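You operate a simulated robot arm through the tools that you are given. There is no shell and no other tool.

You run a simulated robot arm. Do the job below in one go: nothing can be reset, and whatever is moved stays where it is left.

TASK
Take the cap block off the rail and sand the old glue away.
Fine: free the clamp; the cap goes on the orange table; use the coarse sander and put it back. Set down upright: coarse sander. What is to be rubbed or washed off counts as gone when no trace of it is left.
Where things are to end (x, y in the base frame): cap block within 0.06 m of [0.47, -0.11].

Only the result counts: the job must be done as asked and must still hold three seconds after the hand-in. Knocking over, shifting, dropping, spilling or breaking anything else fails it. Lids that push on must go on centred and level and be pressed home; caps that screw on are set level and turned clockwise until they are tight.

THE ROBOT
A 7-joint arm with a two-finger parallel gripper, fixed in place. Base frame: the origin is at the foot of the arm, x ahead of it, y to its left, z up; the work surface is at about z = 0. Units: m, degrees, N and s.
With the tool pointing down near the work surface it reaches from about 0.22 to 0.58 m from the base axis. Its first joint turns from -66.0 to 66.0 degrees. Payload 2.5 kg.
The TCP is the grasp point between the finger pads, 0.023 m short of the fingertips. In the tool frame z runs along the fingers and y along their closing line. Largest opening 0.094 m; finger width 0.038, thickness 0.01; the body of the gripper, 0.054 by 0.096 m, starts 0.039 m behind the TCP.
Orientation is that of the tool frame in the base frame, as a unit quaternion [x, y, z, w]. With the fingers straight down and closing along the base's y, the tool's x points along the base's -x, its y along +y and its z along -z.

THE INTERFACE
- The arm moves only by the tool send_rows. Its argument "plan" is a list of rows, each a list of 6 numbers: the shift along the tool's x, y, z in m, then the turn, a rotation vector about the tool's x, y, z in degrees. In form: [[dx, dy, dz, wx, wy, wz], ...]. A call has 1 to 20 rows; each row shifts and turns the commanded pose from where the row before left it, along the tool's axes as they then stand. "hand" is the opening, from 0 (shut) to 1 (fully open), set as the call begins (left out, the last holds). Rows are played at 5 a second. More than 0.05 m and 8.6 degrees between two rows, or a gripper value outside its range, and nothing of the call is played. Where a pose cannot be reached the arm comes as near as it can. A force on the tool above 40 N (or 10 N above the force at the start of the call, whichever is more), or a blocked arm, ends the call early, and 0.2 s more pass. Each finger travels about 0.108 m/s and halts on what it meets, pressing with about 26 N; the grip force reading is that of the motor and also rises with nothing between the fingers. The clock runs only during rows and for 0.2 s after the last one: add rows that do not move to give the fingers time. It gives the time, the measured TCP pose, the force on the tool (base axes), the opening and the grip force at its end, in the units of the frame above (readings bear some noise), with the torque about the TCP (base axes, N m) and any sound that the robot's microphone picked up.
- Cameras (640 x 400 px; columns grow to the right, rows downward): "scene" is fixed at [0.0954, -0.3889, 0.5487]; the picture's right is [0.95, -0.31, 0.00], its down [-0.16, -0.50, -0.85] and it looks along [0.26, 0.81, -0.53] (base axes); focal length 310 px, centre (320, 200). "wrist" rides on the gripper at [0.086, 0.016, -0.074] in the tool frame; the picture's right is [-0.18, 0.98, 0.00], its down [-0.58, -0.11, -0.81] and it looks along [-0.79, -0.15, 0.59] (tool axes); focal length 243 px, centre (320, 200). There is no depth. A picture from a camera that has moved, and an enlarged one, comes with that camera's place and axes in the base frame and with its lens. The place of the scene camera against the robot may be out by one fixed shift of up to 0.012 m in any direction.
- camera(camera): a new picture of that camera. It takes no simulated time.
- zoom(camera, box): a new picture of the part [left, top, right, bottom] of that camera's present view, enlarged. It takes no simulated time.
- hand_in(): hands the job in; it is judged then, once.

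Nothing tells you positions but the pictures and the camera data. Unless the task says otherwise, let go and move clear before handing in.

The tools are called as name(argument=value, ...) on one line, values as JSON. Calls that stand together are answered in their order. send_rows: Moves the arm, as the interface text tells. Its arguments: {"type":"object","properties":{"plan":{"type":"array","items":{"type":"array","items":{"type":"number"}}},"hand":{"type":"number"}},"required":["plan"]} The other tools are called the same way: camera (camera) takes a picture; zoom (camera, box) takes an enlarged picture of a part of a camera's view; hand_in () hands the job in.

At the start:

```text
clock: 0.0
eef_pos: [0.424, -0.1317, 0.3947]
tcp_rot: [0.001, 1.0, 0.0, 0.0]
ft_force: [-0.4, 0.0, 0.2]
moment: [0.01, 0.01, 0.02]
finger_gap: 0.094
grasp_force: 0.1
```

scene: 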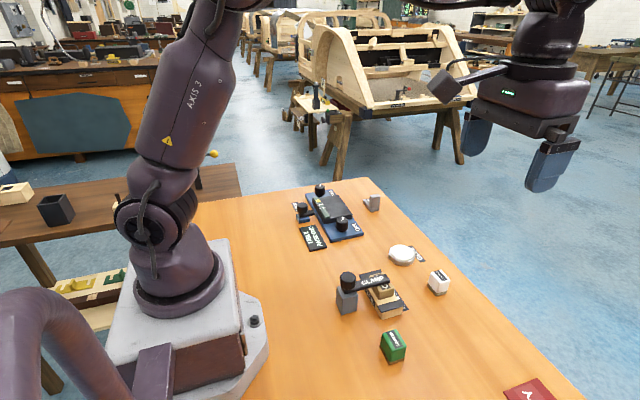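
wrist: 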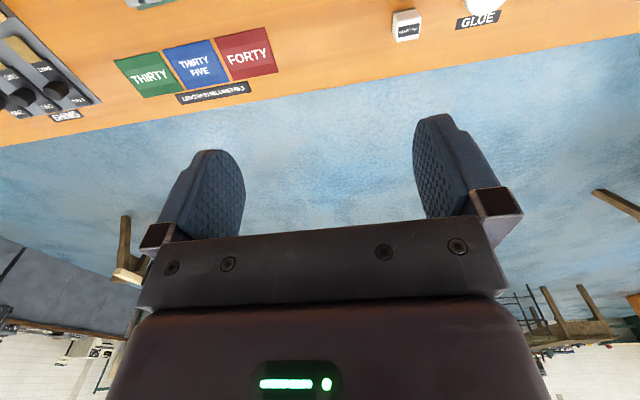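

I see an orange table with a clamp holding a block, a green block, a white block and various labelled items. I'll take enlarged pictures to identify them before moving.

zoom(camera="scene", box=[320, 230, 480, 330])

zoom(camera="scene", box=[280, 170, 440, 270])

zoom(camera="scene", box=[360, 300, 600, 400])

zoom(camera="wrist", box=[0, 0, 320, 200])

zoom(camera="wrist", box=[320, 0, 640, 200])

```text
4.00 times, centred on (400, 280) of scene
camera zoom: at [0.0954, -0.3889, 0.5487], right [0.95, -0.31, 0.0], down [-0.16, -0.5, -0.85], along [0.26, 0.81, -0.53], focal length 1238 px, centre (0, -120)
```

zoom: 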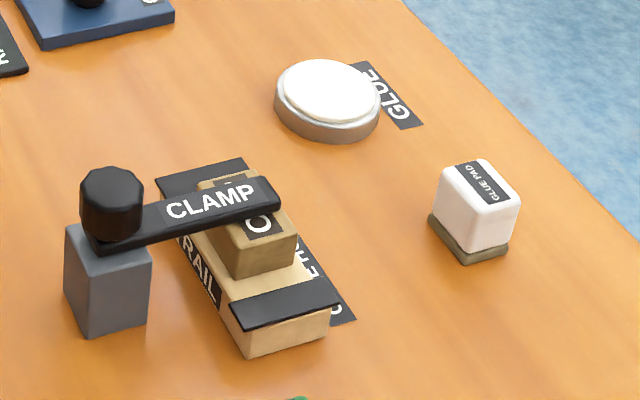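

```text
4.00 times, centred on (360, 220) of scene
camera zoom: at [0.0954, -0.3889, 0.5487], right [0.95, -0.31, 0.0], down [-0.16, -0.5, -0.85], along [0.26, 0.81, -0.53], focal length 1238 px, centre (160, 120)
```

zoom: 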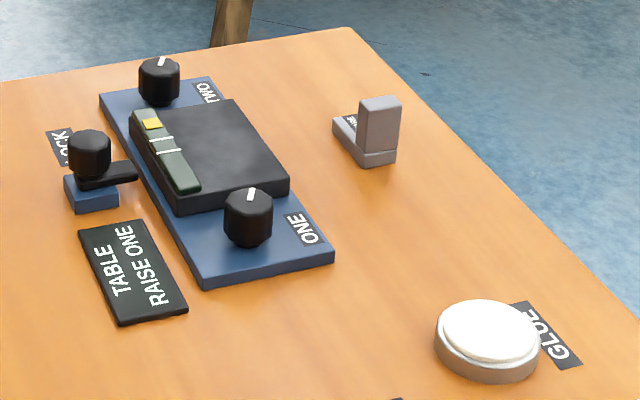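

```text
2.67 times, centred on (480, 350) of scene
camera zoom: at [0.0954, -0.3889, 0.5487], right [0.95, -0.31, 0.0], down [-0.16, -0.5, -0.85], along [0.26, 0.81, -0.53], focal length 825 px, centre (-107, -200)
```

zoom: 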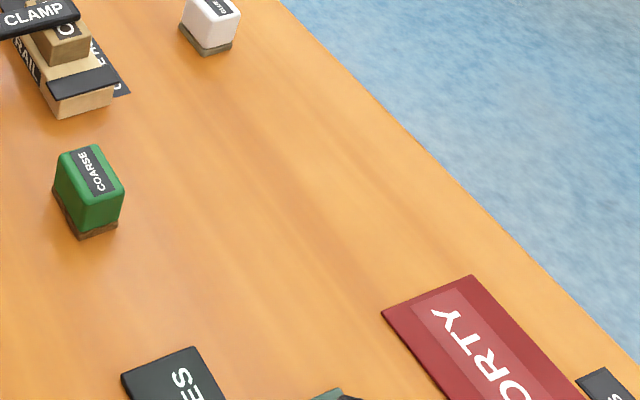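

```text
2.00 times, centred on (160, 100) of wrist
camera zoom: at [0.3379, -0.1156, 0.4703], right [0.18, 0.98, 0.0], down [0.58, -0.11, 0.81], along [0.79, -0.15, -0.59], focal length 485 px, centre (640, 400)
```

zoom: 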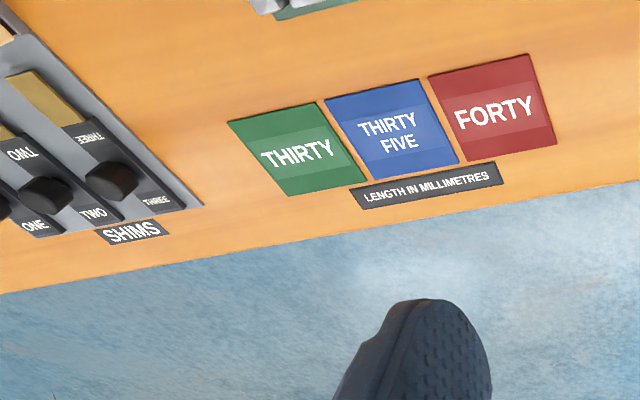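

```text
2.00 times, centred on (480, 100) of wrist
camera zoom: at [0.3379, -0.1156, 0.4703], right [0.18, 0.98, 0.0], down [0.58, -0.11, 0.81], along [0.79, -0.15, -0.59], focal length 485 px, centre (0, 400)
```

zoom: 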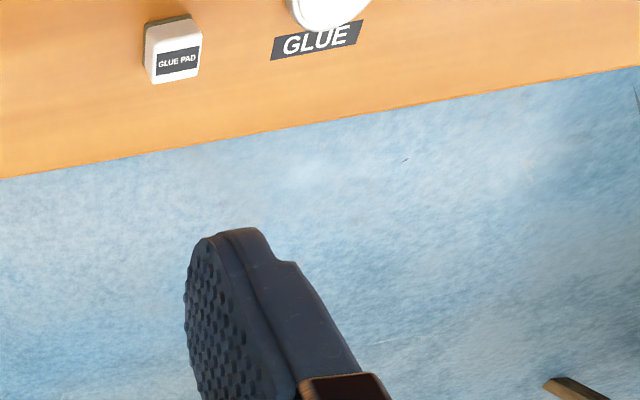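

The clamp arm lies across the cap block on the rail; the green "COARSE" block is the sander. I'll take closer views of the clamp, rail and sander.

zoom(camera="scene", box=[330, 265, 410, 325])

zoom(camera="scene", box=[370, 320, 420, 370])

zoom(camera="scene", box=[280, 180, 340, 220])

zoom(camera="scene", box=[350, 180, 400, 220])

zoom(camera="scene", box=[0, 160, 140, 320])

zoom(camera="wrist", box=[0, 0, 180, 60])

```text
6.67 times, centred on (370, 295) of scene
camera zoom: at [0.0954, -0.3889, 0.5487], right [0.95, -0.31, 0.0], down [-0.16, -0.5, -0.85], along [0.26, 0.81, -0.53], focal length 2063 px, centre (-13, -433)
```

zoom: 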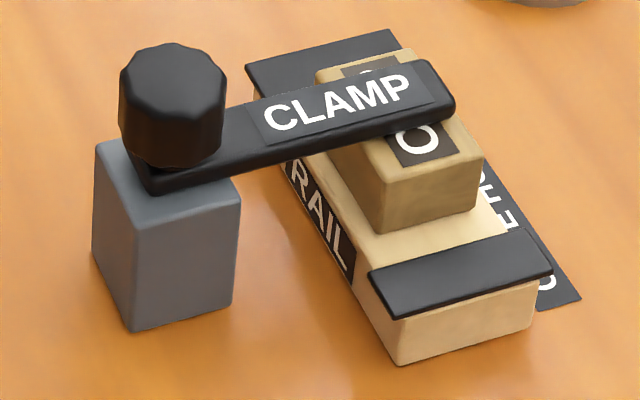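

```text
8.00 times, centred on (395, 345) of scene
camera zoom: at [0.0954, -0.3889, 0.5487], right [0.95, -0.31, 0.0], down [-0.16, -0.5, -0.85], along [0.26, 0.81, -0.53], focal length 2476 px, centre (-280, -960)
```

zoom: 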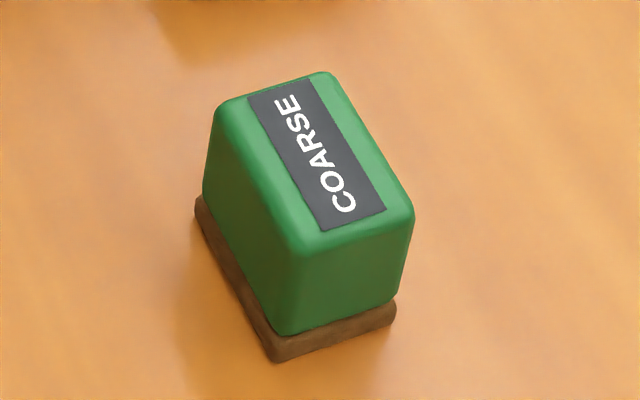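

```text
10.00 times, centred on (310, 200) of scene
camera zoom: at [0.0954, -0.3889, 0.5487], right [0.95, -0.31, 0.0], down [-0.16, -0.5, -0.85], along [0.26, 0.81, -0.53], focal length 3095 px, centre (420, 200)
```

zoom: 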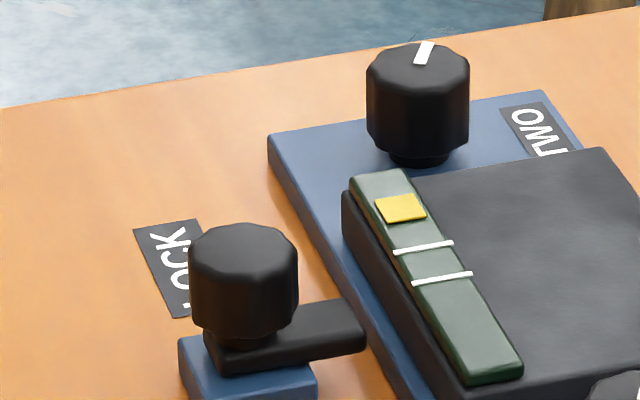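

```text
10.00 times, centred on (375, 200) of scene
camera zoom: at [0.0954, -0.3889, 0.5487], right [0.95, -0.31, 0.0], down [-0.16, -0.5, -0.85], along [0.26, 0.81, -0.53], focal length 3095 px, centre (-230, 200)
```

zoom: 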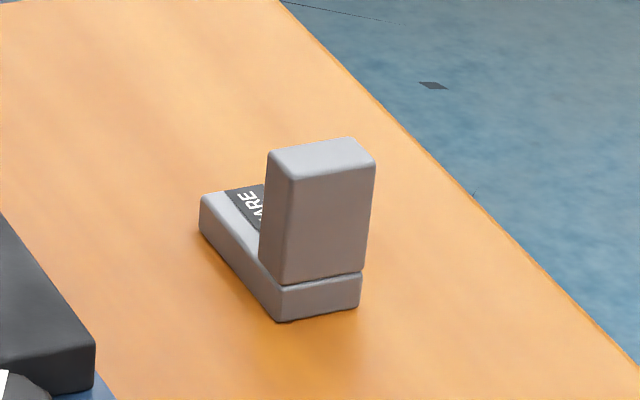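

```text
2.50 times, centred on (70, 240) of scene
camera zoom: at [0.0954, -0.3889, 0.5487], right [0.95, -0.31, 0.0], down [-0.16, -0.5, -0.85], along [0.26, 0.81, -0.53], focal length 774 px, centre (945, 100)
```

zoom: 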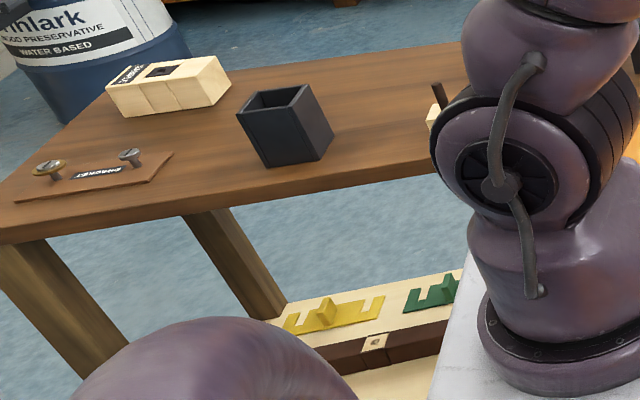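

```text
3.56 times, centred on (90, 30) of wrist
camera zoom: at [0.3379, -0.1156, 0.4703], right [0.18, 0.98, 0.0], down [0.58, -0.11, 0.81], along [0.79, -0.15, -0.59], focal length 863 px, centre (1138, 804)
```

zoom: 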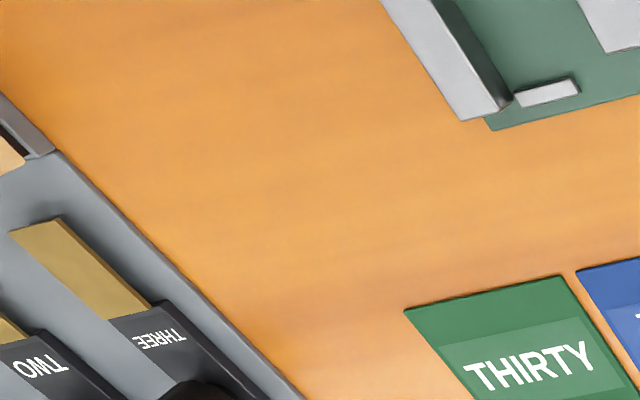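

The clamp is a grey post with a knob and an arm over the cap; the sander is upright nearby. I'll move the arm back and tilt the wrist camera down for an accurate overview.

send_rows(plan=[[0.02, 0.03, 0, 0, 0, 0], [0.02, 0.03, 0, 0, 0, 0], [0.02, 0.03, 0, 0, 0, 0], [0, 0, 0, 0, 7.5, 0], [0, 0, 0, 0, 7.5, 0], [0, 0, 0, 0, 7.5, 0], [0, 0, 0, 0, 7.5, 0], [0, 0, 0, 0, 0, 0]])

camera(camera="wrist")

camera(camera="scene")

```text
clock: 1.8
eef_pos: [0.3631, -0.042, 0.3945]
tcp_rot: [0.001, 0.966, 0.0, -0.259]
ft_force: [0.6, -0.8, 0.1]
moment: [0.01, 0.03, -0.01]
finger_gap: 0.0939
grasp_force: 0.1
```

```text
taken
camera wrist: at [0.3259, -0.0258, 0.5029], right [0.16, 0.98, -0.09], down [0.91, -0.11, 0.41], along [0.39, -0.15, -0.91], focal length 243 px, centre (320, 200)
```

wrist: 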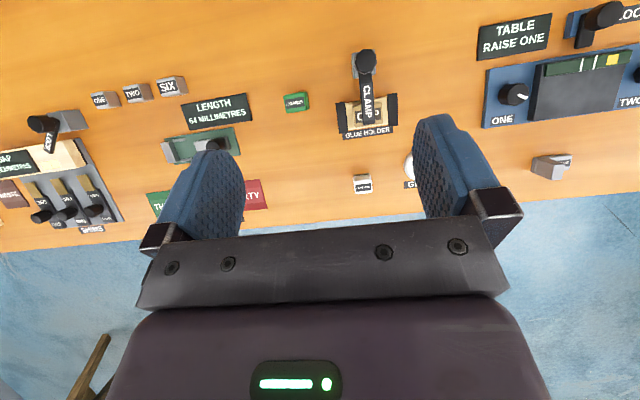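

```text
taken
```

scene: 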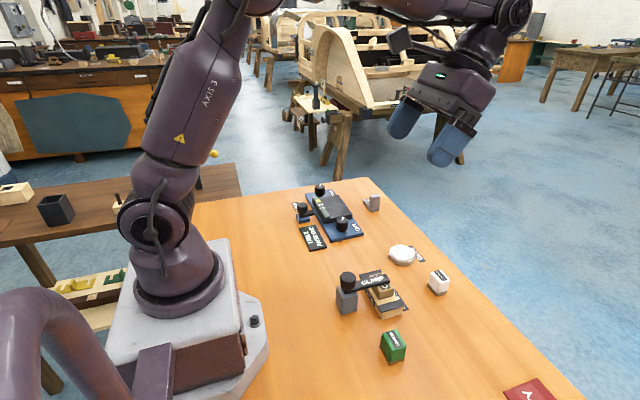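

The overview shows the clamp over the cap on the rail in the middle, with the green sander to its left (−y). I'll zoom in for accurate positions.

zoom(camera="wrist", box=[320, 30, 420, 150])

zoom(camera="wrist", box=[250, 70, 350, 130])

zoom(camera="wrist", box=[330, 140, 430, 200])

zoom(camera="wrist", box=[120, 60, 300, 220])

```text
3.33 times, centred on (370, 90) of wrist
camera zoom: at [0.3259, -0.0258, 0.5029], right [0.16, 0.98, -0.09], down [0.91, -0.11, 0.41], along [0.39, -0.15, -0.91], focal length 809 px, centre (153, 567)
```

zoom: 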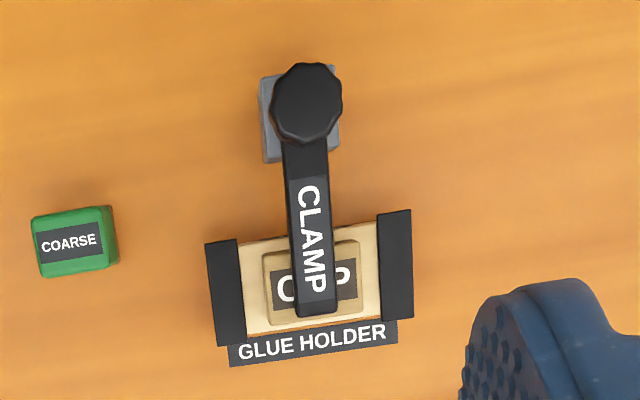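

```text
6.40 times, centred on (300, 100) of wrist
camera zoom: at [0.3259, -0.0258, 0.5029], right [0.16, 0.98, -0.09], down [0.91, -0.11, 0.41], along [0.39, -0.15, -0.91], focal length 1553 px, centre (448, 840)
```

zoom: 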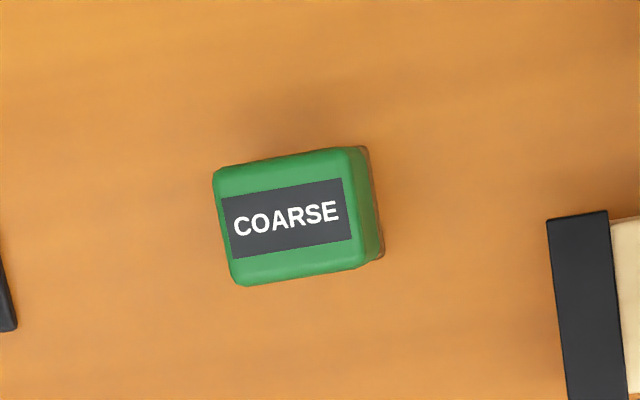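

```text
6.40 times, centred on (380, 170) of wrist
camera zoom: at [0.3259, -0.0258, 0.5029], right [0.16, 0.98, -0.09], down [0.91, -0.11, 0.41], along [0.39, -0.15, -0.91], focal length 1553 px, centre (-64, 392)
```

zoom: 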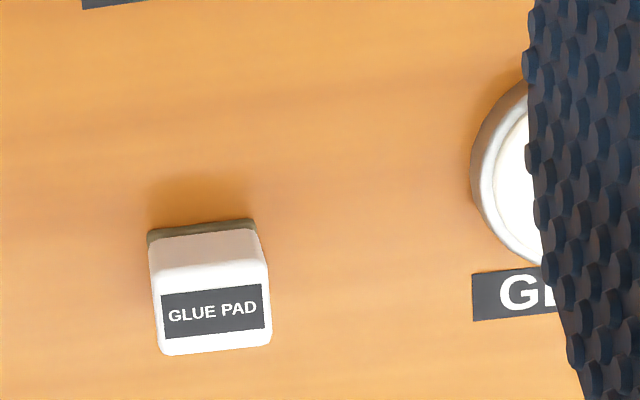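

```text
2.50 times, centred on (210, 140) of wrist
camera zoom: at [0.3259, -0.0258, 0.5029], right [0.16, 0.98, -0.09], down [0.91, -0.11, 0.41], along [0.39, -0.15, -0.91], focal length 606 px, centre (595, 350)
```

zoom: 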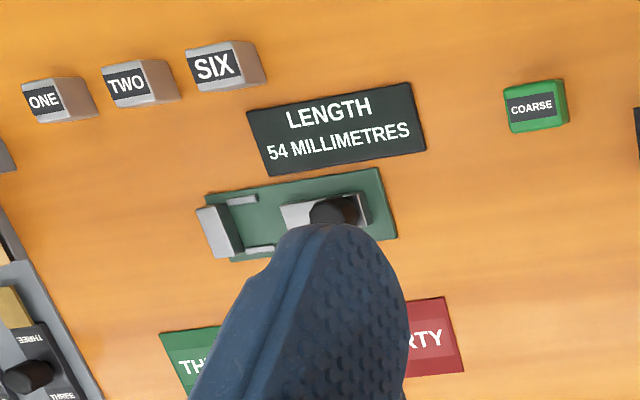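

I take the clamp knob to be at about (0.291, 0.011), knob top near z=0.09, the arm pointing +x over the cap; the sander is at about (0.332, −0.113). I'll level the tool and go above the knob.

send_rows(plan=[[0, 0, 0, 0, -7.5, 0], [0, 0, 0, 0, -7.5, 0], [0, 0, 0, 0, -7.5, 0], [0, 0, 0, 0, -7.5, 0], [0.0119, 0.00875, 0.0424, 0, 0, 0], [0.0119, 0.00875, 0.0424, 0, 0, 0], [0.0119, 0.00875, 0.0424, 0, 0, 0], [0.0119, 0.00875, 0.0424, 0, 0, 0], [0.0119, 0.00875, 0.0424, 0, 0, 0], [0.0119, 0.00875, 0.0424, 0, 0, 0], [0, 0, 0, 0, 0, 0]])

camera(camera="scene")

zoom(camera="scene", box=[310, 220, 420, 330])

camera(camera="wrist")

```text
clock: 4.2
eef_pos: [0.2939, 0.0112, 0.1377]
tcp_rot: [0.0, 1.0, 0.0, 0.0]
ft_force: [0.4, -0.3, 0.9]
moment: [-0.01, 0.03, 0.01]
finger_gap: 0.0942
grasp_force: 0.1
```

```text
taken
```

scene: 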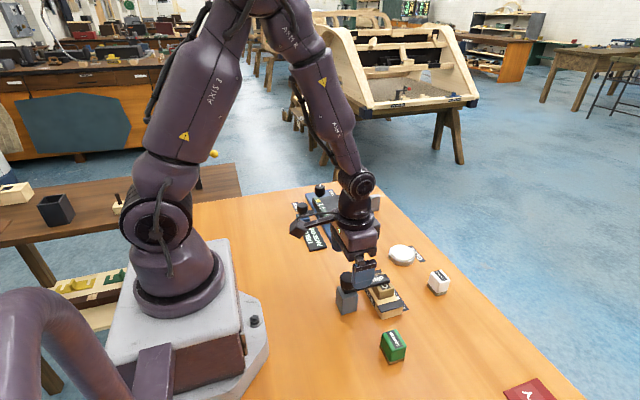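

```text
3.64 times, centred on (365, 275) of scene
camera zoom: at [0.0954, -0.3889, 0.5487], right [0.95, -0.31, 0.0], down [-0.16, -0.5, -0.85], along [0.26, 0.81, -0.53], focal length 1126 px, centre (156, -73)
```

zoom: 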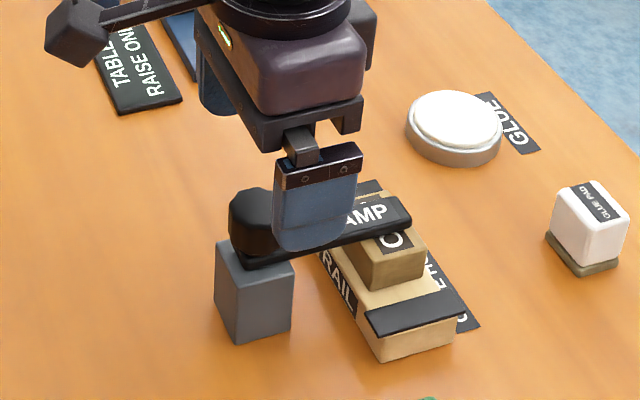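

```text
taken
camera wrist: at [0.207, 0.0267, 0.2128], right [0.18, 0.98, 0.0], down [0.58, -0.11, 0.81], along [0.79, -0.15, -0.59], focal length 243 px, centre (320, 200)
```

wrist: 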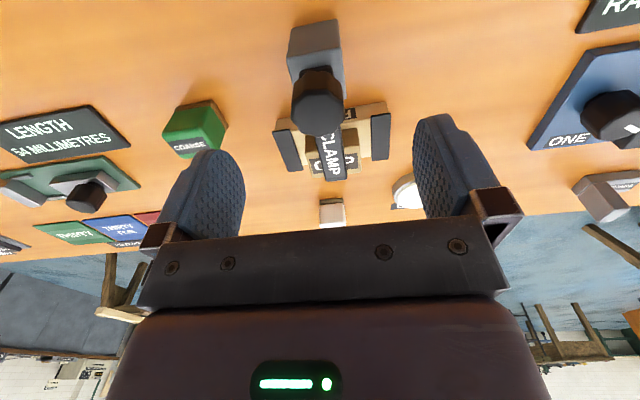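

The camera now sees the clamp from the post side. I'll zoom to fix the knob's position and height.

zoom(camera="wrist", box=[260, 10, 400, 190])

zoom(camera="wrist", box=[140, 80, 260, 180])

```text
2.22 times, centred on (330, 100) of wrist
camera zoom: at [0.207, 0.0267, 0.2128], right [0.18, 0.98, 0.0], down [0.58, -0.11, 0.81], along [0.79, -0.15, -0.59], focal length 539 px, centre (298, 422)
```

zoom: 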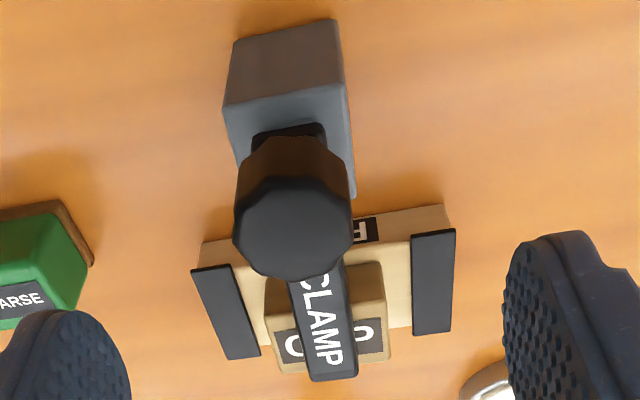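

```text
4.00 times, centred on (200, 130) of wrist
camera zoom: at [0.207, 0.0267, 0.2128], right [0.18, 0.98, 0.0], down [0.58, -0.11, 0.81], along [0.79, -0.15, -0.59], focal length 970 px, centre (800, 480)
```

zoom: 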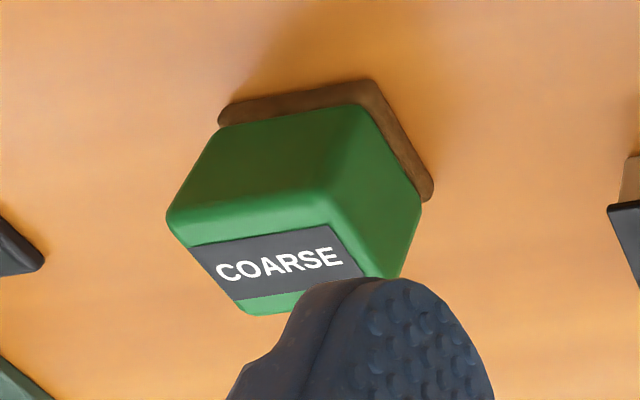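

The knob is centred at about (0.291, 0.0107), top z≈0.087, and is 0.031 m wide. I'll go down around it and close.

send_rows(plan=[[0.003, -0.0005, 0.02, 0, 0, 0], [0, 0, 0.02, 0, 0, 0], [0, 0, 0.013, 0, 0, 0], [0, 0, 0, 0, 0, 0]])

send_rows(plan=[[0, 0, 0, 0, 0, 0], [0, 0, 0, 0, 0, 0], [0, 0, 0, 0, 0, 0], [0, 0, 0, 0, 0, 0]], hand=0)

zoom(camera="scene", box=[310, 220, 420, 330])

```text
clock: 5.2
eef_pos: [0.2899, 0.0099, 0.0861]
tcp_rot: [0.0, 1.0, 0.0, 0.0]
ft_force: [0.0, -0.6, 0.1]
moment: [0.03, -0.04, 0.0]
finger_gap: 0.094
grasp_force: 0.1
```

```text
clock: 6.2
eef_pos: [0.2898, 0.0089, 0.0872]
tcp_rot: [0.001, 1.0, 0.0, 0.0]
ft_force: [2.9, -8.3, -5.3]
moment: [0.39, 0.02, -0.01]
finger_gap: 0.0317
grasp_force: 45.0
```

```text
3.64 times, centred on (365, 275) of scene
camera zoom: at [0.0954, -0.3889, 0.5487], right [0.95, -0.31, 0.0], down [-0.16, -0.5, -0.85], along [0.26, 0.81, -0.53], focal length 1126 px, centre (156, -73)
```

zoom: 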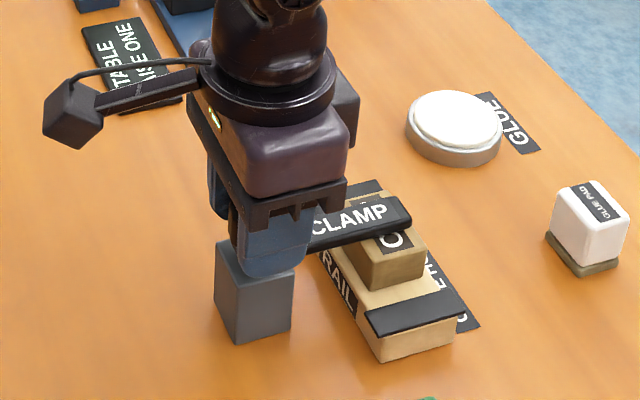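

The fingers hold the knob (gap 0.032). I'll recentre slightly and try turning it counter-clockwise (seen from above) to loosen it.

send_rows(plan=[[0, -0.0015, 0, 0, 0, 0], [0, 0, 0, 0, 0, -5], [0, 0, 0, 0, 0, -5], [0, 0, 0, 0, 0, -5], [0, 0, 0, 0, 0, 0]])

zoom(camera="scene", box=[310, 220, 420, 330])

```text
clock: 7.4
eef_pos: [0.2905, 0.0098, 0.0874]
tcp_rot: [-0.132, 0.991, 0.0, -0.001]
ft_force: [6.2, 10.7, -36.8]
moment: [-0.38, -0.14, 0.03]
finger_gap: 0.0315
grasp_force: 44.8
```

```text
3.64 times, centred on (365, 275) of scene
camera zoom: at [0.0955, -0.3889, 0.5487], right [0.95, -0.31, 0.0], down [-0.17, -0.5, -0.85], along [0.26, 0.81, -0.53], focal length 1126 px, centre (156, -73)
```

zoom: 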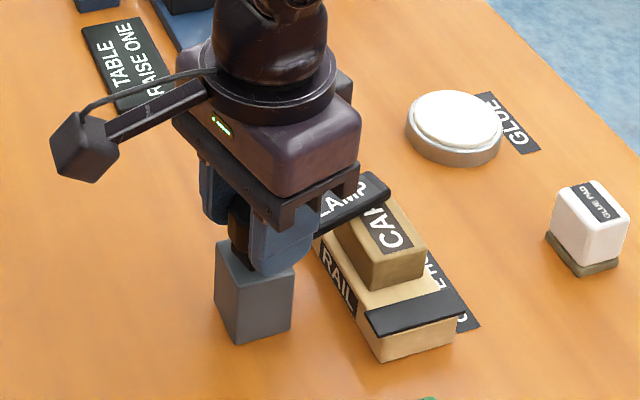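

The arm turns with the knob. The downward pull reads large, so I'll let it settle and read it again.

send_rows(plan=[[0, 0, 0, 0, 0, 0]])

zoom(camera="wrist", box=[220, 0, 420, 200])

```text
clock: 7.8
eef_pos: [0.2883, 0.0095, 0.087]
tcp_rot: [-0.132, 0.991, 0.001, -0.001]
ft_force: [3.9, 14.7, -34.0]
moment: [-0.36, -0.18, 0.01]
finger_gap: 0.0316
grasp_force: 45.2
```

```text
2.00 times, centred on (320, 100) of wrist
camera zoom: at [0.2017, 0.0027, 0.1627], right [-0.08, 1.0, 0.0], down [0.59, 0.05, 0.81], along [0.8, 0.06, -0.59], focal length 485 px, centre (320, 400)
```

zoom: 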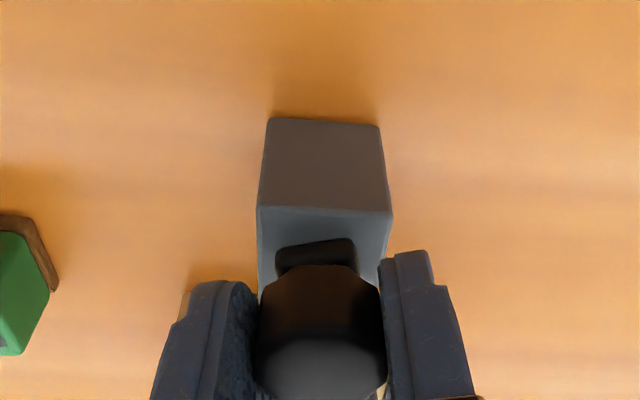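

The pull persists, so I'll relax the commanded pose slightly (down and +y) and check the reading.

send_rows(plan=[[0, 0.001, 0.0015, 0, 0, 0], [0, 0, 0, 0, 0, 0]])

```text
clock: 8.4
eef_pos: [0.2897, 0.0097, 0.0883]
tcp_rot: [-0.131, 0.991, -0.001, -0.001]
ft_force: [-18.2, 13.2, 32.9]
moment: [-0.07, -0.18, 0.03]
finger_gap: 0.0318
grasp_force: 44.3
```

The contact is stiff: 1.5 mm flipped the sign. I'll back off half of that and continue turning.

send_rows(plan=[[0.0005, 0.0005, -0.0007, 0, 0, 0], [0, 0, 0, 0, 0, 0]])

```text
clock: 9.0
eef_pos: [0.2901, 0.0102, 0.0871]
tcp_rot: [-0.13, 0.991, 0.0, 0.0]
ft_force: [-13.3, 5.9, 32.9]
moment: [0.4, 0.65, 0.03]
finger_gap: 0.0318
grasp_force: 44.9
```

I'll lift the command a little more and continue the turn in small steps.

send_rows(plan=[[0.0005, 0.0003, -0.0006, 0, 0, -6], [0, 0, 0, 0, 0, -6], [0, 0, 0, 0, 0, -6], [0, 0, 0, 0, 0, 0]])

```text
clock: 10.0
eef_pos: [0.2891, 0.0096, 0.0874]
tcp_rot: [-0.285, 0.958, 0.0, 0.001]
ft_force: [10.0, 0.9, -29.7]
moment: [0.4, -0.01, -0.02]
finger_gap: 0.0315
grasp_force: 45.2
```

The knob turns with little torque. I'll continue with small corrections.

send_rows(plan=[[0, 0, 0.0004, 0, 0, -6], [0, 0, 0, 0, 0, -6], [0, 0, 0, 0, 0, -6], [0, 0, 0, 0, 0, -6], [0, 0, 0, 0, 0, 0]])

zoom(camera="scene", box=[310, 220, 420, 330])

```text
clock: 11.2
eef_pos: [0.2896, 0.0096, 0.0887]
tcp_rot: [-0.478, 0.878, -0.001, 0.002]
ft_force: [24.8, -6.9, -28.6]
moment: [0.46, 0.33, 0.0]
finger_gap: 0.0316
grasp_force: 45.3
```

```text
3.64 times, centred on (365, 275) of scene
camera zoom: at [0.0955, -0.3889, 0.5487], right [0.95, -0.31, 0.0], down [-0.17, -0.5, -0.85], along [0.26, 0.81, -0.53], focal length 1126 px, centre (156, -73)
```

zoom: 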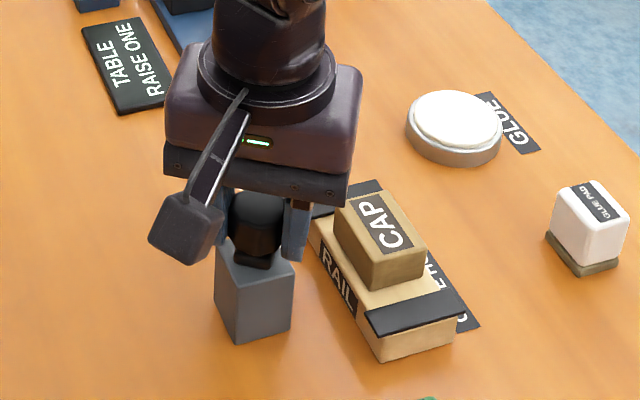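

The arm has swung about 57° and the cap is now clear of it. I'll swing it on to about 95° for gripper room.

send_rows(plan=[[-0.0006, -0.001, 0.0004, 0, 0, 0], [0, 0, 0, 0, 0, -6], [0, 0, 0, 0, 0, -6], [0, 0, 0, 0, 0, -6], [0, 0, 0, 0, 0, -6], [0, 0, 0, 0, 0, -6], [0, 0, 0, 0, 0, -6], [0, 0, 0, 0, 0, 0]])

zoom(camera="scene", box=[310, 220, 420, 330])

```text
clock: 13.0
eef_pos: [0.2901, 0.0099, 0.0874]
tcp_rot: [0.725, -0.688, 0.001, 0.0]
ft_force: [9.5, -23.7, 20.2]
moment: [-0.36, 0.47, -0.11]
finger_gap: 0.0319
grasp_force: 45.2
```

```text
3.64 times, centred on (365, 275) of scene
camera zoom: at [0.0953, -0.3889, 0.5487], right [0.95, -0.31, 0.0], down [-0.16, -0.5, -0.85], along [0.26, 0.81, -0.53], focal length 1126 px, centre (156, -73)
```

zoom: 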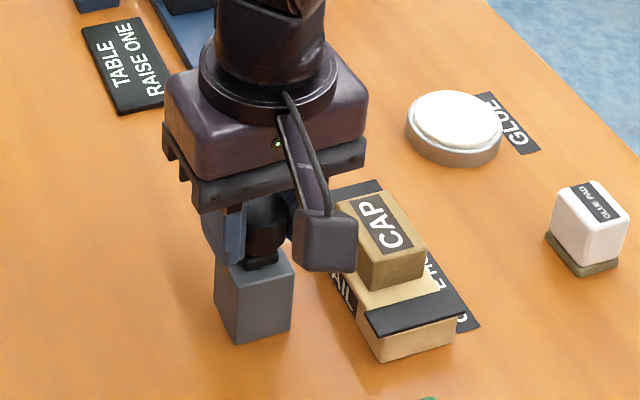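

The clamp arm is about 93° round, well clear. I'll let go of the knob and rise straight up, then look.

send_rows(plan=[[0, 0, 0, 0, 0, 0], [0, 0, 0, 0, 0, 0], [0, 0, 0, 0, 0, 0]], hand=1)

send_rows(plan=[[0, 0, -0.02, 0, 0, 0], [0, 0, -0.04, 0, 0, 0], [0, 0, -0.04, 0, 0, 0], [0, 0, -0.04, 0, 0, 0], [0, 0, -0.04, 0, 0, 0], [0, 0, 0, 0, 0, 0]])

zoom(camera="scene", box=[310, 220, 420, 330])

camera(camera="wrist")

```text
clock: 13.8
eef_pos: [0.289, 0.011, 0.0867]
tcp_rot: [0.726, -0.688, -0.001, -0.001]
ft_force: [0.8, 0.7, -0.3]
moment: [0.02, 0.01, -0.01]
finger_gap: 0.094
grasp_force: 0.0
```

```text
clock: 15.2
eef_pos: [0.2897, 0.0118, 0.2674]
tcp_rot: [0.726, -0.688, 0.001, -0.001]
ft_force: [-0.4, 0.8, 0.0]
moment: [-0.01, -0.02, -0.02]
finger_gap: 0.0942
grasp_force: 0.0
```

```text
3.64 times, centred on (365, 275) of scene
camera zoom: at [0.0954, -0.3889, 0.5487], right [0.95, -0.31, 0.0], down [-0.16, -0.5, -0.85], along [0.26, 0.81, -0.53], focal length 1126 px, centre (156, -73)
```

zoom: 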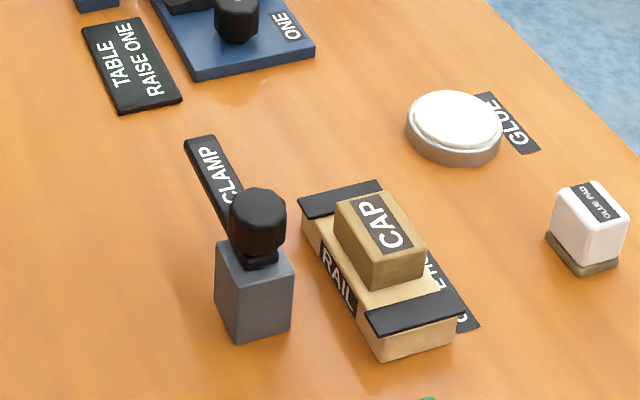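

```text
taken
camera wrist: at [0.2782, -0.076, 0.3437], right [-0.99, 0.13, 0.0], down [0.08, 0.59, 0.81], along [0.11, 0.8, -0.59], focal length 243 px, centre (320, 200)
```

wrist: 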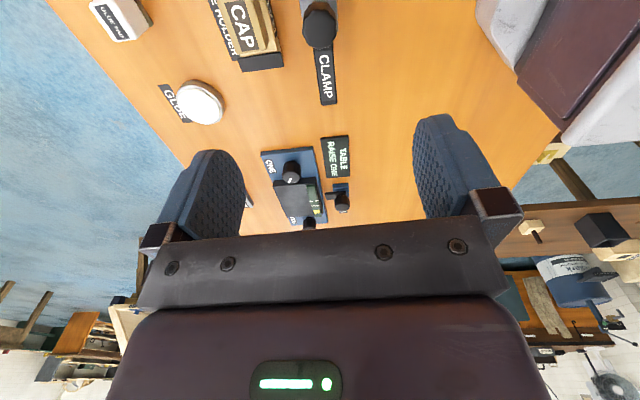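

The clamp is free and its arm points to +y. I'll measure the cap and rail from this side.

zoom(camera="wrist", box=[190, 0, 310, 80])

zoom(camera="scene", box=[355, 260, 415, 325])

```text
5.00 times, centred on (250, 40) of wrist
camera zoom: at [0.2782, -0.076, 0.3437], right [-0.99, 0.13, 0.0], down [0.08, 0.59, 0.81], along [0.11, 0.8, -0.59], focal length 1213 px, centre (670, 1000)
```

zoom: 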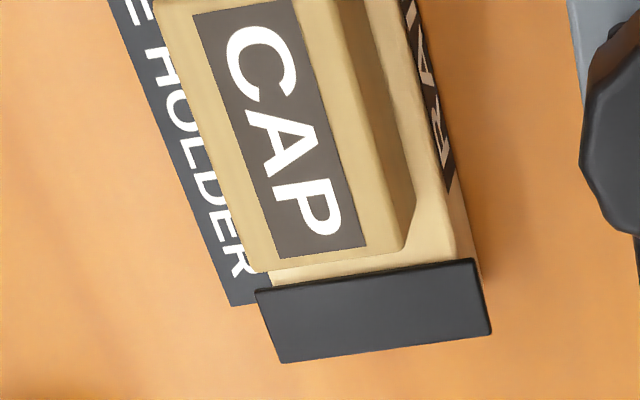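

```text
6.15 times, centred on (385, 292) of scene
camera zoom: at [0.0954, -0.3889, 0.5487], right [0.95, -0.31, 0.0], down [-0.16, -0.5, -0.85], along [0.26, 0.81, -0.53], focal length 1905 px, centre (-80, -369)
```

zoom: 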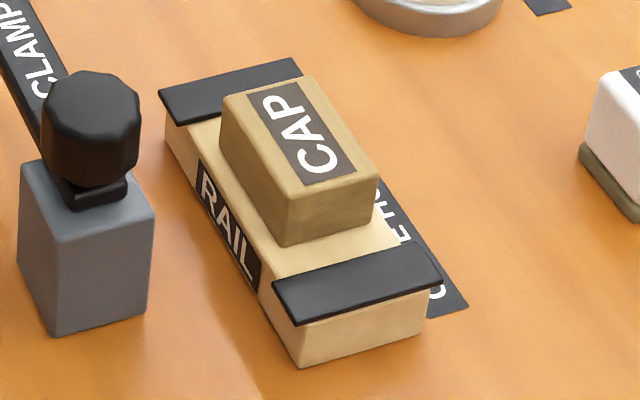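

The cap is about 0.033 (x) by 0.050 (y), centred near (0.3725, 0.0125), sitting on the rail top at z≈0.021 with its own top at z≈0.046. I'll move above it with the fingers closing along x.

send_rows(plan=[[0, 0, 0, 0, 0, 3.07], [-0.0002, -0.0207, 0.0367, 0, 0, 0], [-0.0002, -0.0207, 0.0367, 0, 0, 0], [-0.0002, -0.0207, 0.0367, 0, 0, 0], [-0.0002, -0.0207, 0.0367, 0, 0, 0], [0, 0, 0, 0, 0, 0], [0, 0, 0, 0, 0, 0]], hand=0.65)

camera(camera="wrist")

zoom(camera="scene", box=[310, 220, 420, 330])

```text
clock: 16.8
eef_pos: [0.3725, 0.0114, 0.1202]
tcp_rot: [0.707, -0.707, -0.001, 0.0]
ft_force: [0.6, -0.4, -0.9]
moment: [0.02, -0.03, -0.01]
finger_gap: 0.0612
grasp_force: 0.1
```

```text
taken
camera wrist: at [0.356, -0.0756, 0.1946], right [-0.98, 0.18, 0.0], down [0.11, 0.58, 0.81], along [0.15, 0.79, -0.59], focal length 243 px, centre (320, 200)
```

wrist: 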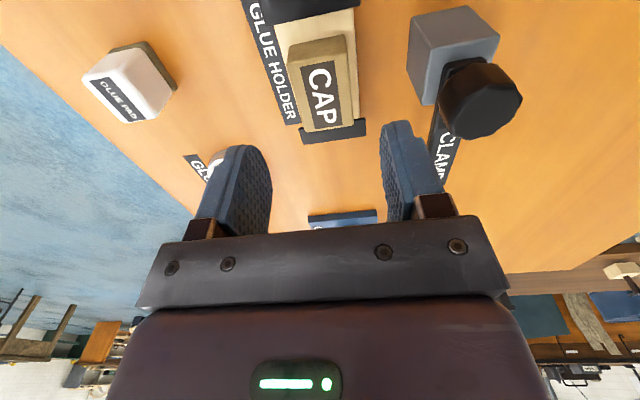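

```text
3.64 times, centred on (365, 275) of scene
camera zoom: at [0.0954, -0.3889, 0.5487], right [0.95, -0.31, 0.0], down [-0.16, -0.5, -0.85], along [0.26, 0.81, -0.53], focal length 1126 px, centre (156, -73)
```

zoom: 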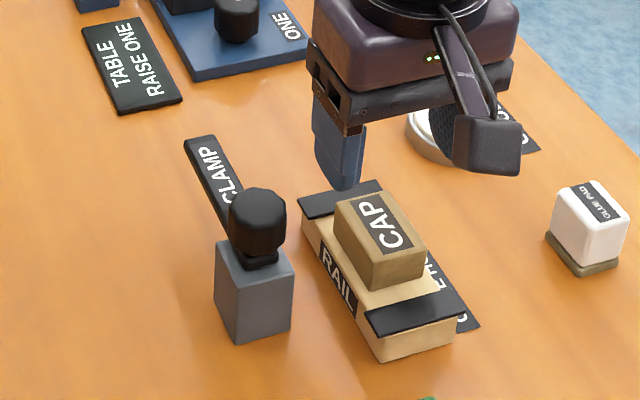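

I'll zoom in from here to refine the cap's height and centre.

zoom(camera="wrist", box=[240, 0, 380, 150])

```text
2.67 times, centred on (310, 75) of wrist
camera zoom: at [0.356, -0.0756, 0.1946], right [-0.98, 0.18, 0.0], down [0.11, 0.58, 0.81], along [0.15, 0.79, -0.59], focal length 647 px, centre (347, 533)
```

zoom: 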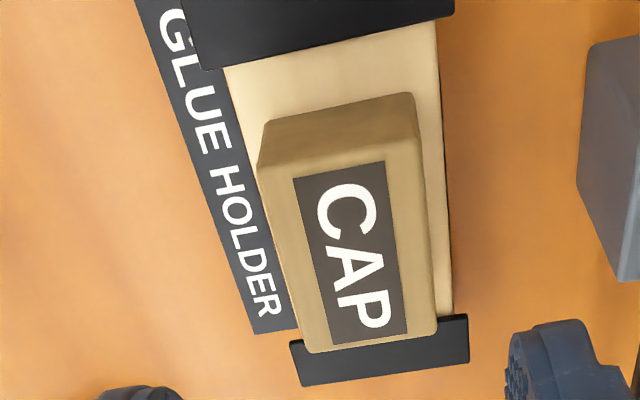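

Cap centre refined to (0.370, 0.0125), top at z≈0.046. I'll go down to z≈0.048 (tips just above the rail) and close.

send_rows(plan=[[-0.001, 0.0025, 0.025, 0, 0, 0], [0, 0, 0.025, 0, 0, 0], [0, 0, 0.015, 0, 0, 0], [0, 0, 0.007, 0, 0, 0], [0, 0, 0, 0, 0, 0]])

send_rows(plan=[[0, 0, 0, 0, 0, 0], [0, 0, 0, 0, 0, 0], [0, 0, 0, 0, 0, 0]], hand=0)

zoom(camera="scene", box=[310, 220, 420, 330])

camera(camera="wrist")

```text
clock: 18.0
eef_pos: [0.3685, 0.0125, 0.048]
tcp_rot: [-0.707, 0.707, -0.001, 0.0]
ft_force: [0.2, -0.4, -0.3]
moment: [0.02, 0.0, 0.0]
finger_gap: 0.0608
grasp_force: 0.0
```

```text
clock: 18.8
eef_pos: [0.3677, 0.0134, 0.0478]
tcp_rot: [-0.707, 0.707, 0.001, 0.0]
ft_force: [0.8, -1.0, 0.0]
moment: [0.0, 0.0, 0.01]
finger_gap: 0.035
grasp_force: 25.9
```

```text
3.64 times, centred on (365, 275) of scene
camera zoom: at [0.0954, -0.3889, 0.5487], right [0.95, -0.31, 0.0], down [-0.16, -0.5, -0.85], along [0.26, 0.81, -0.53], focal length 1126 px, centre (156, -73)
```

zoom: 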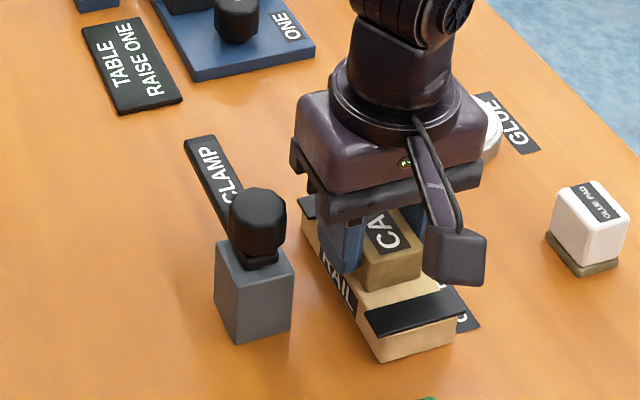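

```text
taken
camera wrist: at [0.3518, -0.0736, 0.1232], right [-0.98, 0.18, 0.0], down [0.11, 0.58, 0.81], along [0.15, 0.79, -0.59], focal length 243 px, centre (320, 200)
```

wrist: 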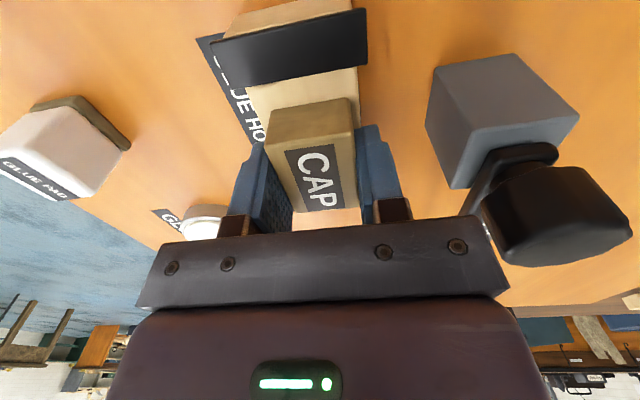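

The cap is held (gap 0.035). I'll lift it straight up.

send_rows(plan=[[0, 0, -0.005, 0, 0, 0], [0, 0, -0.01, 0, 0, 0], [0, 0, -0.025, 0, 0, 0], [0, 0, -0.035, 0, 0, 0], [0, 0, -0.035, 0, 0, 0], [0, 0, 0, 0, 0, 0]])

zoom(camera="scene", box=[310, 220, 420, 330])

camera(camera="wrist")

```text
clock: 20.2
eef_pos: [0.3673, 0.0126, 0.1582]
tcp_rot: [0.707, -0.707, 0.0, 0.0]
ft_force: [-0.4, -0.7, -0.8]
moment: [-0.04, 0.01, 0.01]
finger_gap: 0.0349
grasp_force: 25.8
```

```text
3.64 times, centred on (365, 275) of scene
camera zoom: at [0.0954, -0.3889, 0.5487], right [0.95, -0.31, 0.0], down [-0.16, -0.5, -0.85], along [0.26, 0.81, -0.53], focal length 1126 px, centre (156, -73)
```

zoom: 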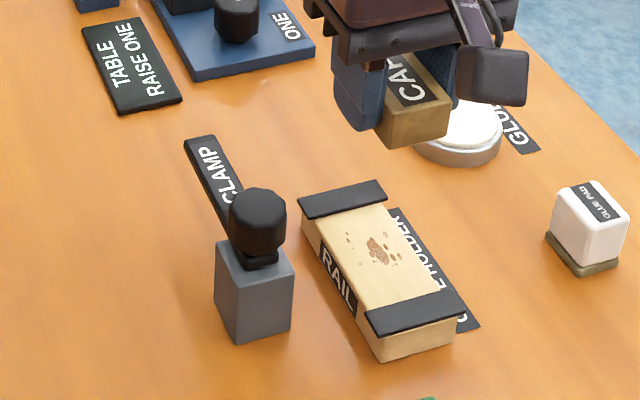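

```text
taken
camera wrist: at [0.3519, -0.0744, 0.2344], right [-0.98, 0.18, 0.0], down [0.11, 0.58, 0.81], along [0.15, 0.79, -0.59], focal length 243 px, centre (320, 200)
```

wrist: 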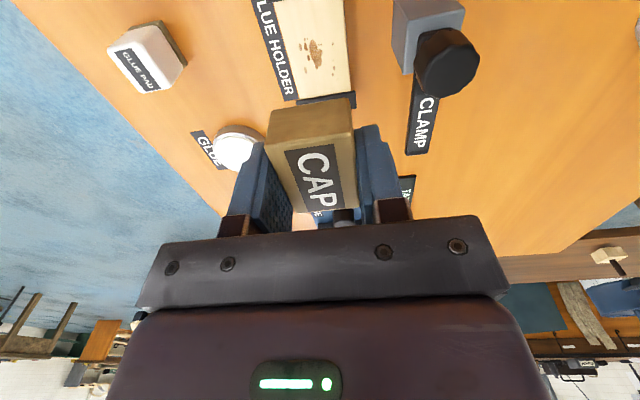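

The cap is off and brown glue spots show on the rail. I'll carry the cap to (0.47, −0.11) and lower it.

send_rows(plan=[[0.03065, -0.0257, 0, 0, 0, 0], [0.03065, -0.0257, 0, 0, 0, 0], [0.03065, -0.0257, 0, 0, 0, 0], [0.03065, -0.0257, 0, 0, 0, 0], [0, 0, 0, 0, 0, 0], [0, 0, 0.04, 0, 0, 0], [0, 0, 0.04, 0, 0, 0], [0, 0, 0.025, 0, 0, 0], [0, 0, 0.01, 0, 0, 0], [0, 0, 0, 0, 0, 0]])

camera(camera="scene")

zoom(camera="scene", box=[400, 270, 520, 370])

```text
clock: 22.4
eef_pos: [0.4731, -0.1109, 0.0427]
tcp_rot: [-0.707, 0.707, 0.0, 0.001]
ft_force: [0.0, -0.5, -0.3]
moment: [0.0, 0.01, 0.0]
finger_gap: 0.0351
grasp_force: 26.2
```

```text
taken
```

scene: 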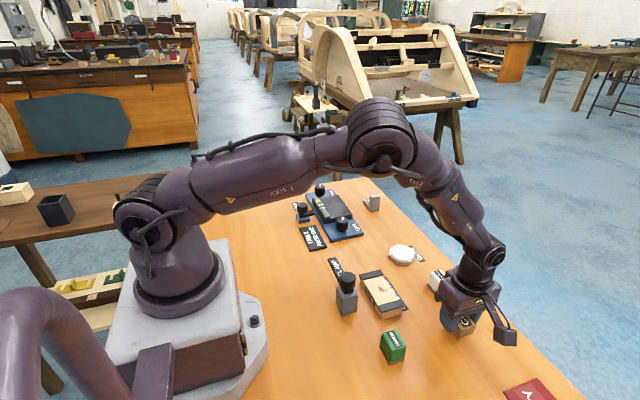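

```text
4.00 times, centred on (460, 320) of scene
camera zoom: at [0.0954, -0.3889, 0.5487], right [0.95, -0.31, 0.0], down [-0.16, -0.5, -0.85], along [0.26, 0.81, -0.53], focal length 1238 px, centre (-240, -280)
```

zoom: 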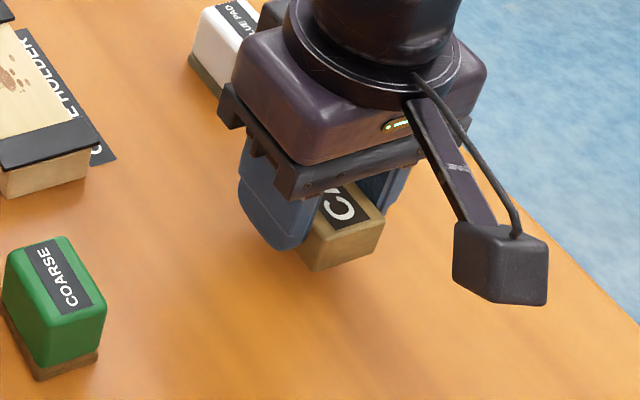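

The cap hangs just above the table near the target. I'll lower it in small steps until it touches.

send_rows(plan=[[0, 0, 0.006, 0, 0, 0], [0, 0, 0.005, 0, 0, 0], [0, 0, 0.002, 0, 0, 0], [0, 0, 0.001, 0, 0, 0], [0, 0, 0, 0, 0, 0]])

```text
clock: 23.6
eef_pos: [0.473, -0.1098, 0.0276]
tcp_rot: [-0.707, 0.707, 0.0, 0.0]
ft_force: [0.0, 0.4, -0.8]
moment: [-0.02, 0.0, 0.05]
finger_gap: 0.0354
grasp_force: 26.4
```

send_rows(plan=[[0, 0, 0.001, 0, 0, 0], [0, 0, 0, 0, 0, 0]])

zoom(camera="scene", box=[430, 300, 500, 350])

```text
clock: 24.2
eef_pos: [0.473, -0.1112, 0.0288]
tcp_rot: [0.707, -0.707, -0.001, 0.0]
ft_force: [0.0, 0.5, 0.0]
moment: [0.02, -0.01, -0.01]
finger_gap: 0.0351
grasp_force: 25.5
```

```text
8.00 times, centred on (465, 325) of scene
camera zoom: at [0.0954, -0.3889, 0.5487], right [0.95, -0.31, 0.0], down [-0.16, -0.5, -0.85], along [0.26, 0.81, -0.53], focal length 2476 px, centre (-840, -800)
```

zoom: 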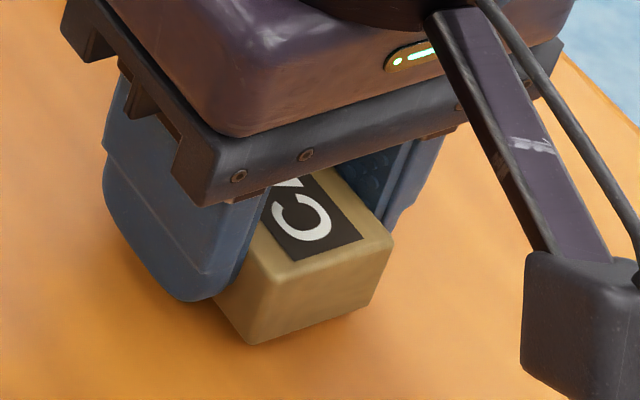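

No contact yet. I'll lower further by a millimetre at a time.

send_rows(plan=[[0, 0, 0.0008, 0, 0, 0], [0, 0, 0, 0, 0, 0]])

send_rows(plan=[[0, 0, 0.0008, 0, 0, 0], [0, 0, 0, 0, 0, 0]])

```text
clock: 24.8
eef_pos: [0.4721, -0.1102, 0.0263]
tcp_rot: [-0.707, 0.707, -0.001, 0.0]
ft_force: [0.1, 0.2, -0.7]
moment: [0.03, -0.01, 0.03]
finger_gap: 0.0349
grasp_force: 25.3
```

```text
clock: 25.4
eef_pos: [0.4726, -0.1104, 0.0253]
tcp_rot: [0.707, -0.707, 0.0, 0.001]
ft_force: [-0.2, 0.3, 0.1]
moment: [-0.01, 0.0, 0.01]
finger_gap: 0.0355
grasp_force: 26.6
```

send_rows(plan=[[0, 0, 0.0006, 0, 0, 0], [0, 0, 0, 0, 0, 0]])

send_rows(plan=[[0, 0, 0.0006, 0, 0, 0], [0, 0, 0, 0, 0, 0]])

zoom(camera="scene", box=[430, 300, 500, 350])

```text
clock: 26.0
eef_pos: [0.4714, -0.1105, 0.0254]
tcp_rot: [0.707, -0.707, 0.0, -0.001]
ft_force: [0.6, 0.4, -1.2]
moment: [0.0, -0.02, -0.01]
finger_gap: 0.0351
grasp_force: 26.4
```

```text
clock: 26.6
eef_pos: [0.4735, -0.1102, 0.025]
tcp_rot: [0.707, -0.707, 0.0, 0.0]
ft_force: [0.1, -0.1, 0.1]
moment: [0.02, 0.01, -0.01]
finger_gap: 0.0351
grasp_force: 26.5
```

```text
8.00 times, centred on (465, 325) of scene
camera zoom: at [0.0954, -0.3889, 0.5487], right [0.95, -0.31, 0.0], down [-0.16, -0.5, -0.85], along [0.26, 0.81, -0.53], focal length 2476 px, centre (-840, -800)
```

zoom: 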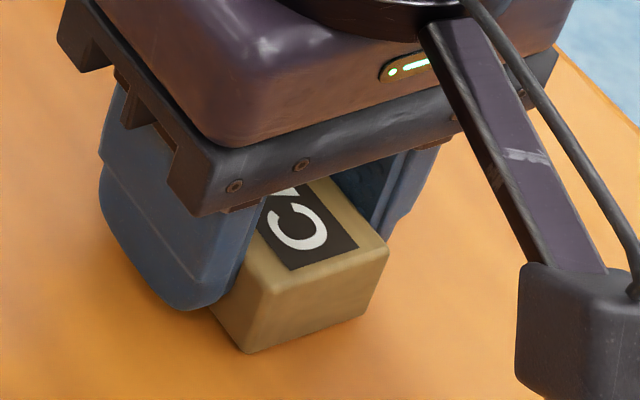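

Still not touching. I'll keep lowering gently.

send_rows(plan=[[0, 0, 0.0006, 0, 0, 0], [0, 0, 0, 0, 0, 0]])

send_rows(plan=[[0, 0, 0.0006, 0, 0, 0], [0, 0, 0, 0, 0, 0]])

```text
clock: 27.2
eef_pos: [0.472, -0.1093, 0.0258]
tcp_rot: [0.707, -0.707, 0.0, 0.001]
ft_force: [-0.5, -0.6, -0.4]
moment: [0.0, 0.01, -0.01]
finger_gap: 0.035
grasp_force: 25.5
```

```text
clock: 27.8
eef_pos: [0.4721, -0.1104, 0.0242]
tcp_rot: [0.707, -0.707, 0.0, 0.0]
ft_force: [-0.4, -0.2, -0.9]
moment: [0.01, -0.01, 0.02]
finger_gap: 0.0351
grasp_force: 25.7
```

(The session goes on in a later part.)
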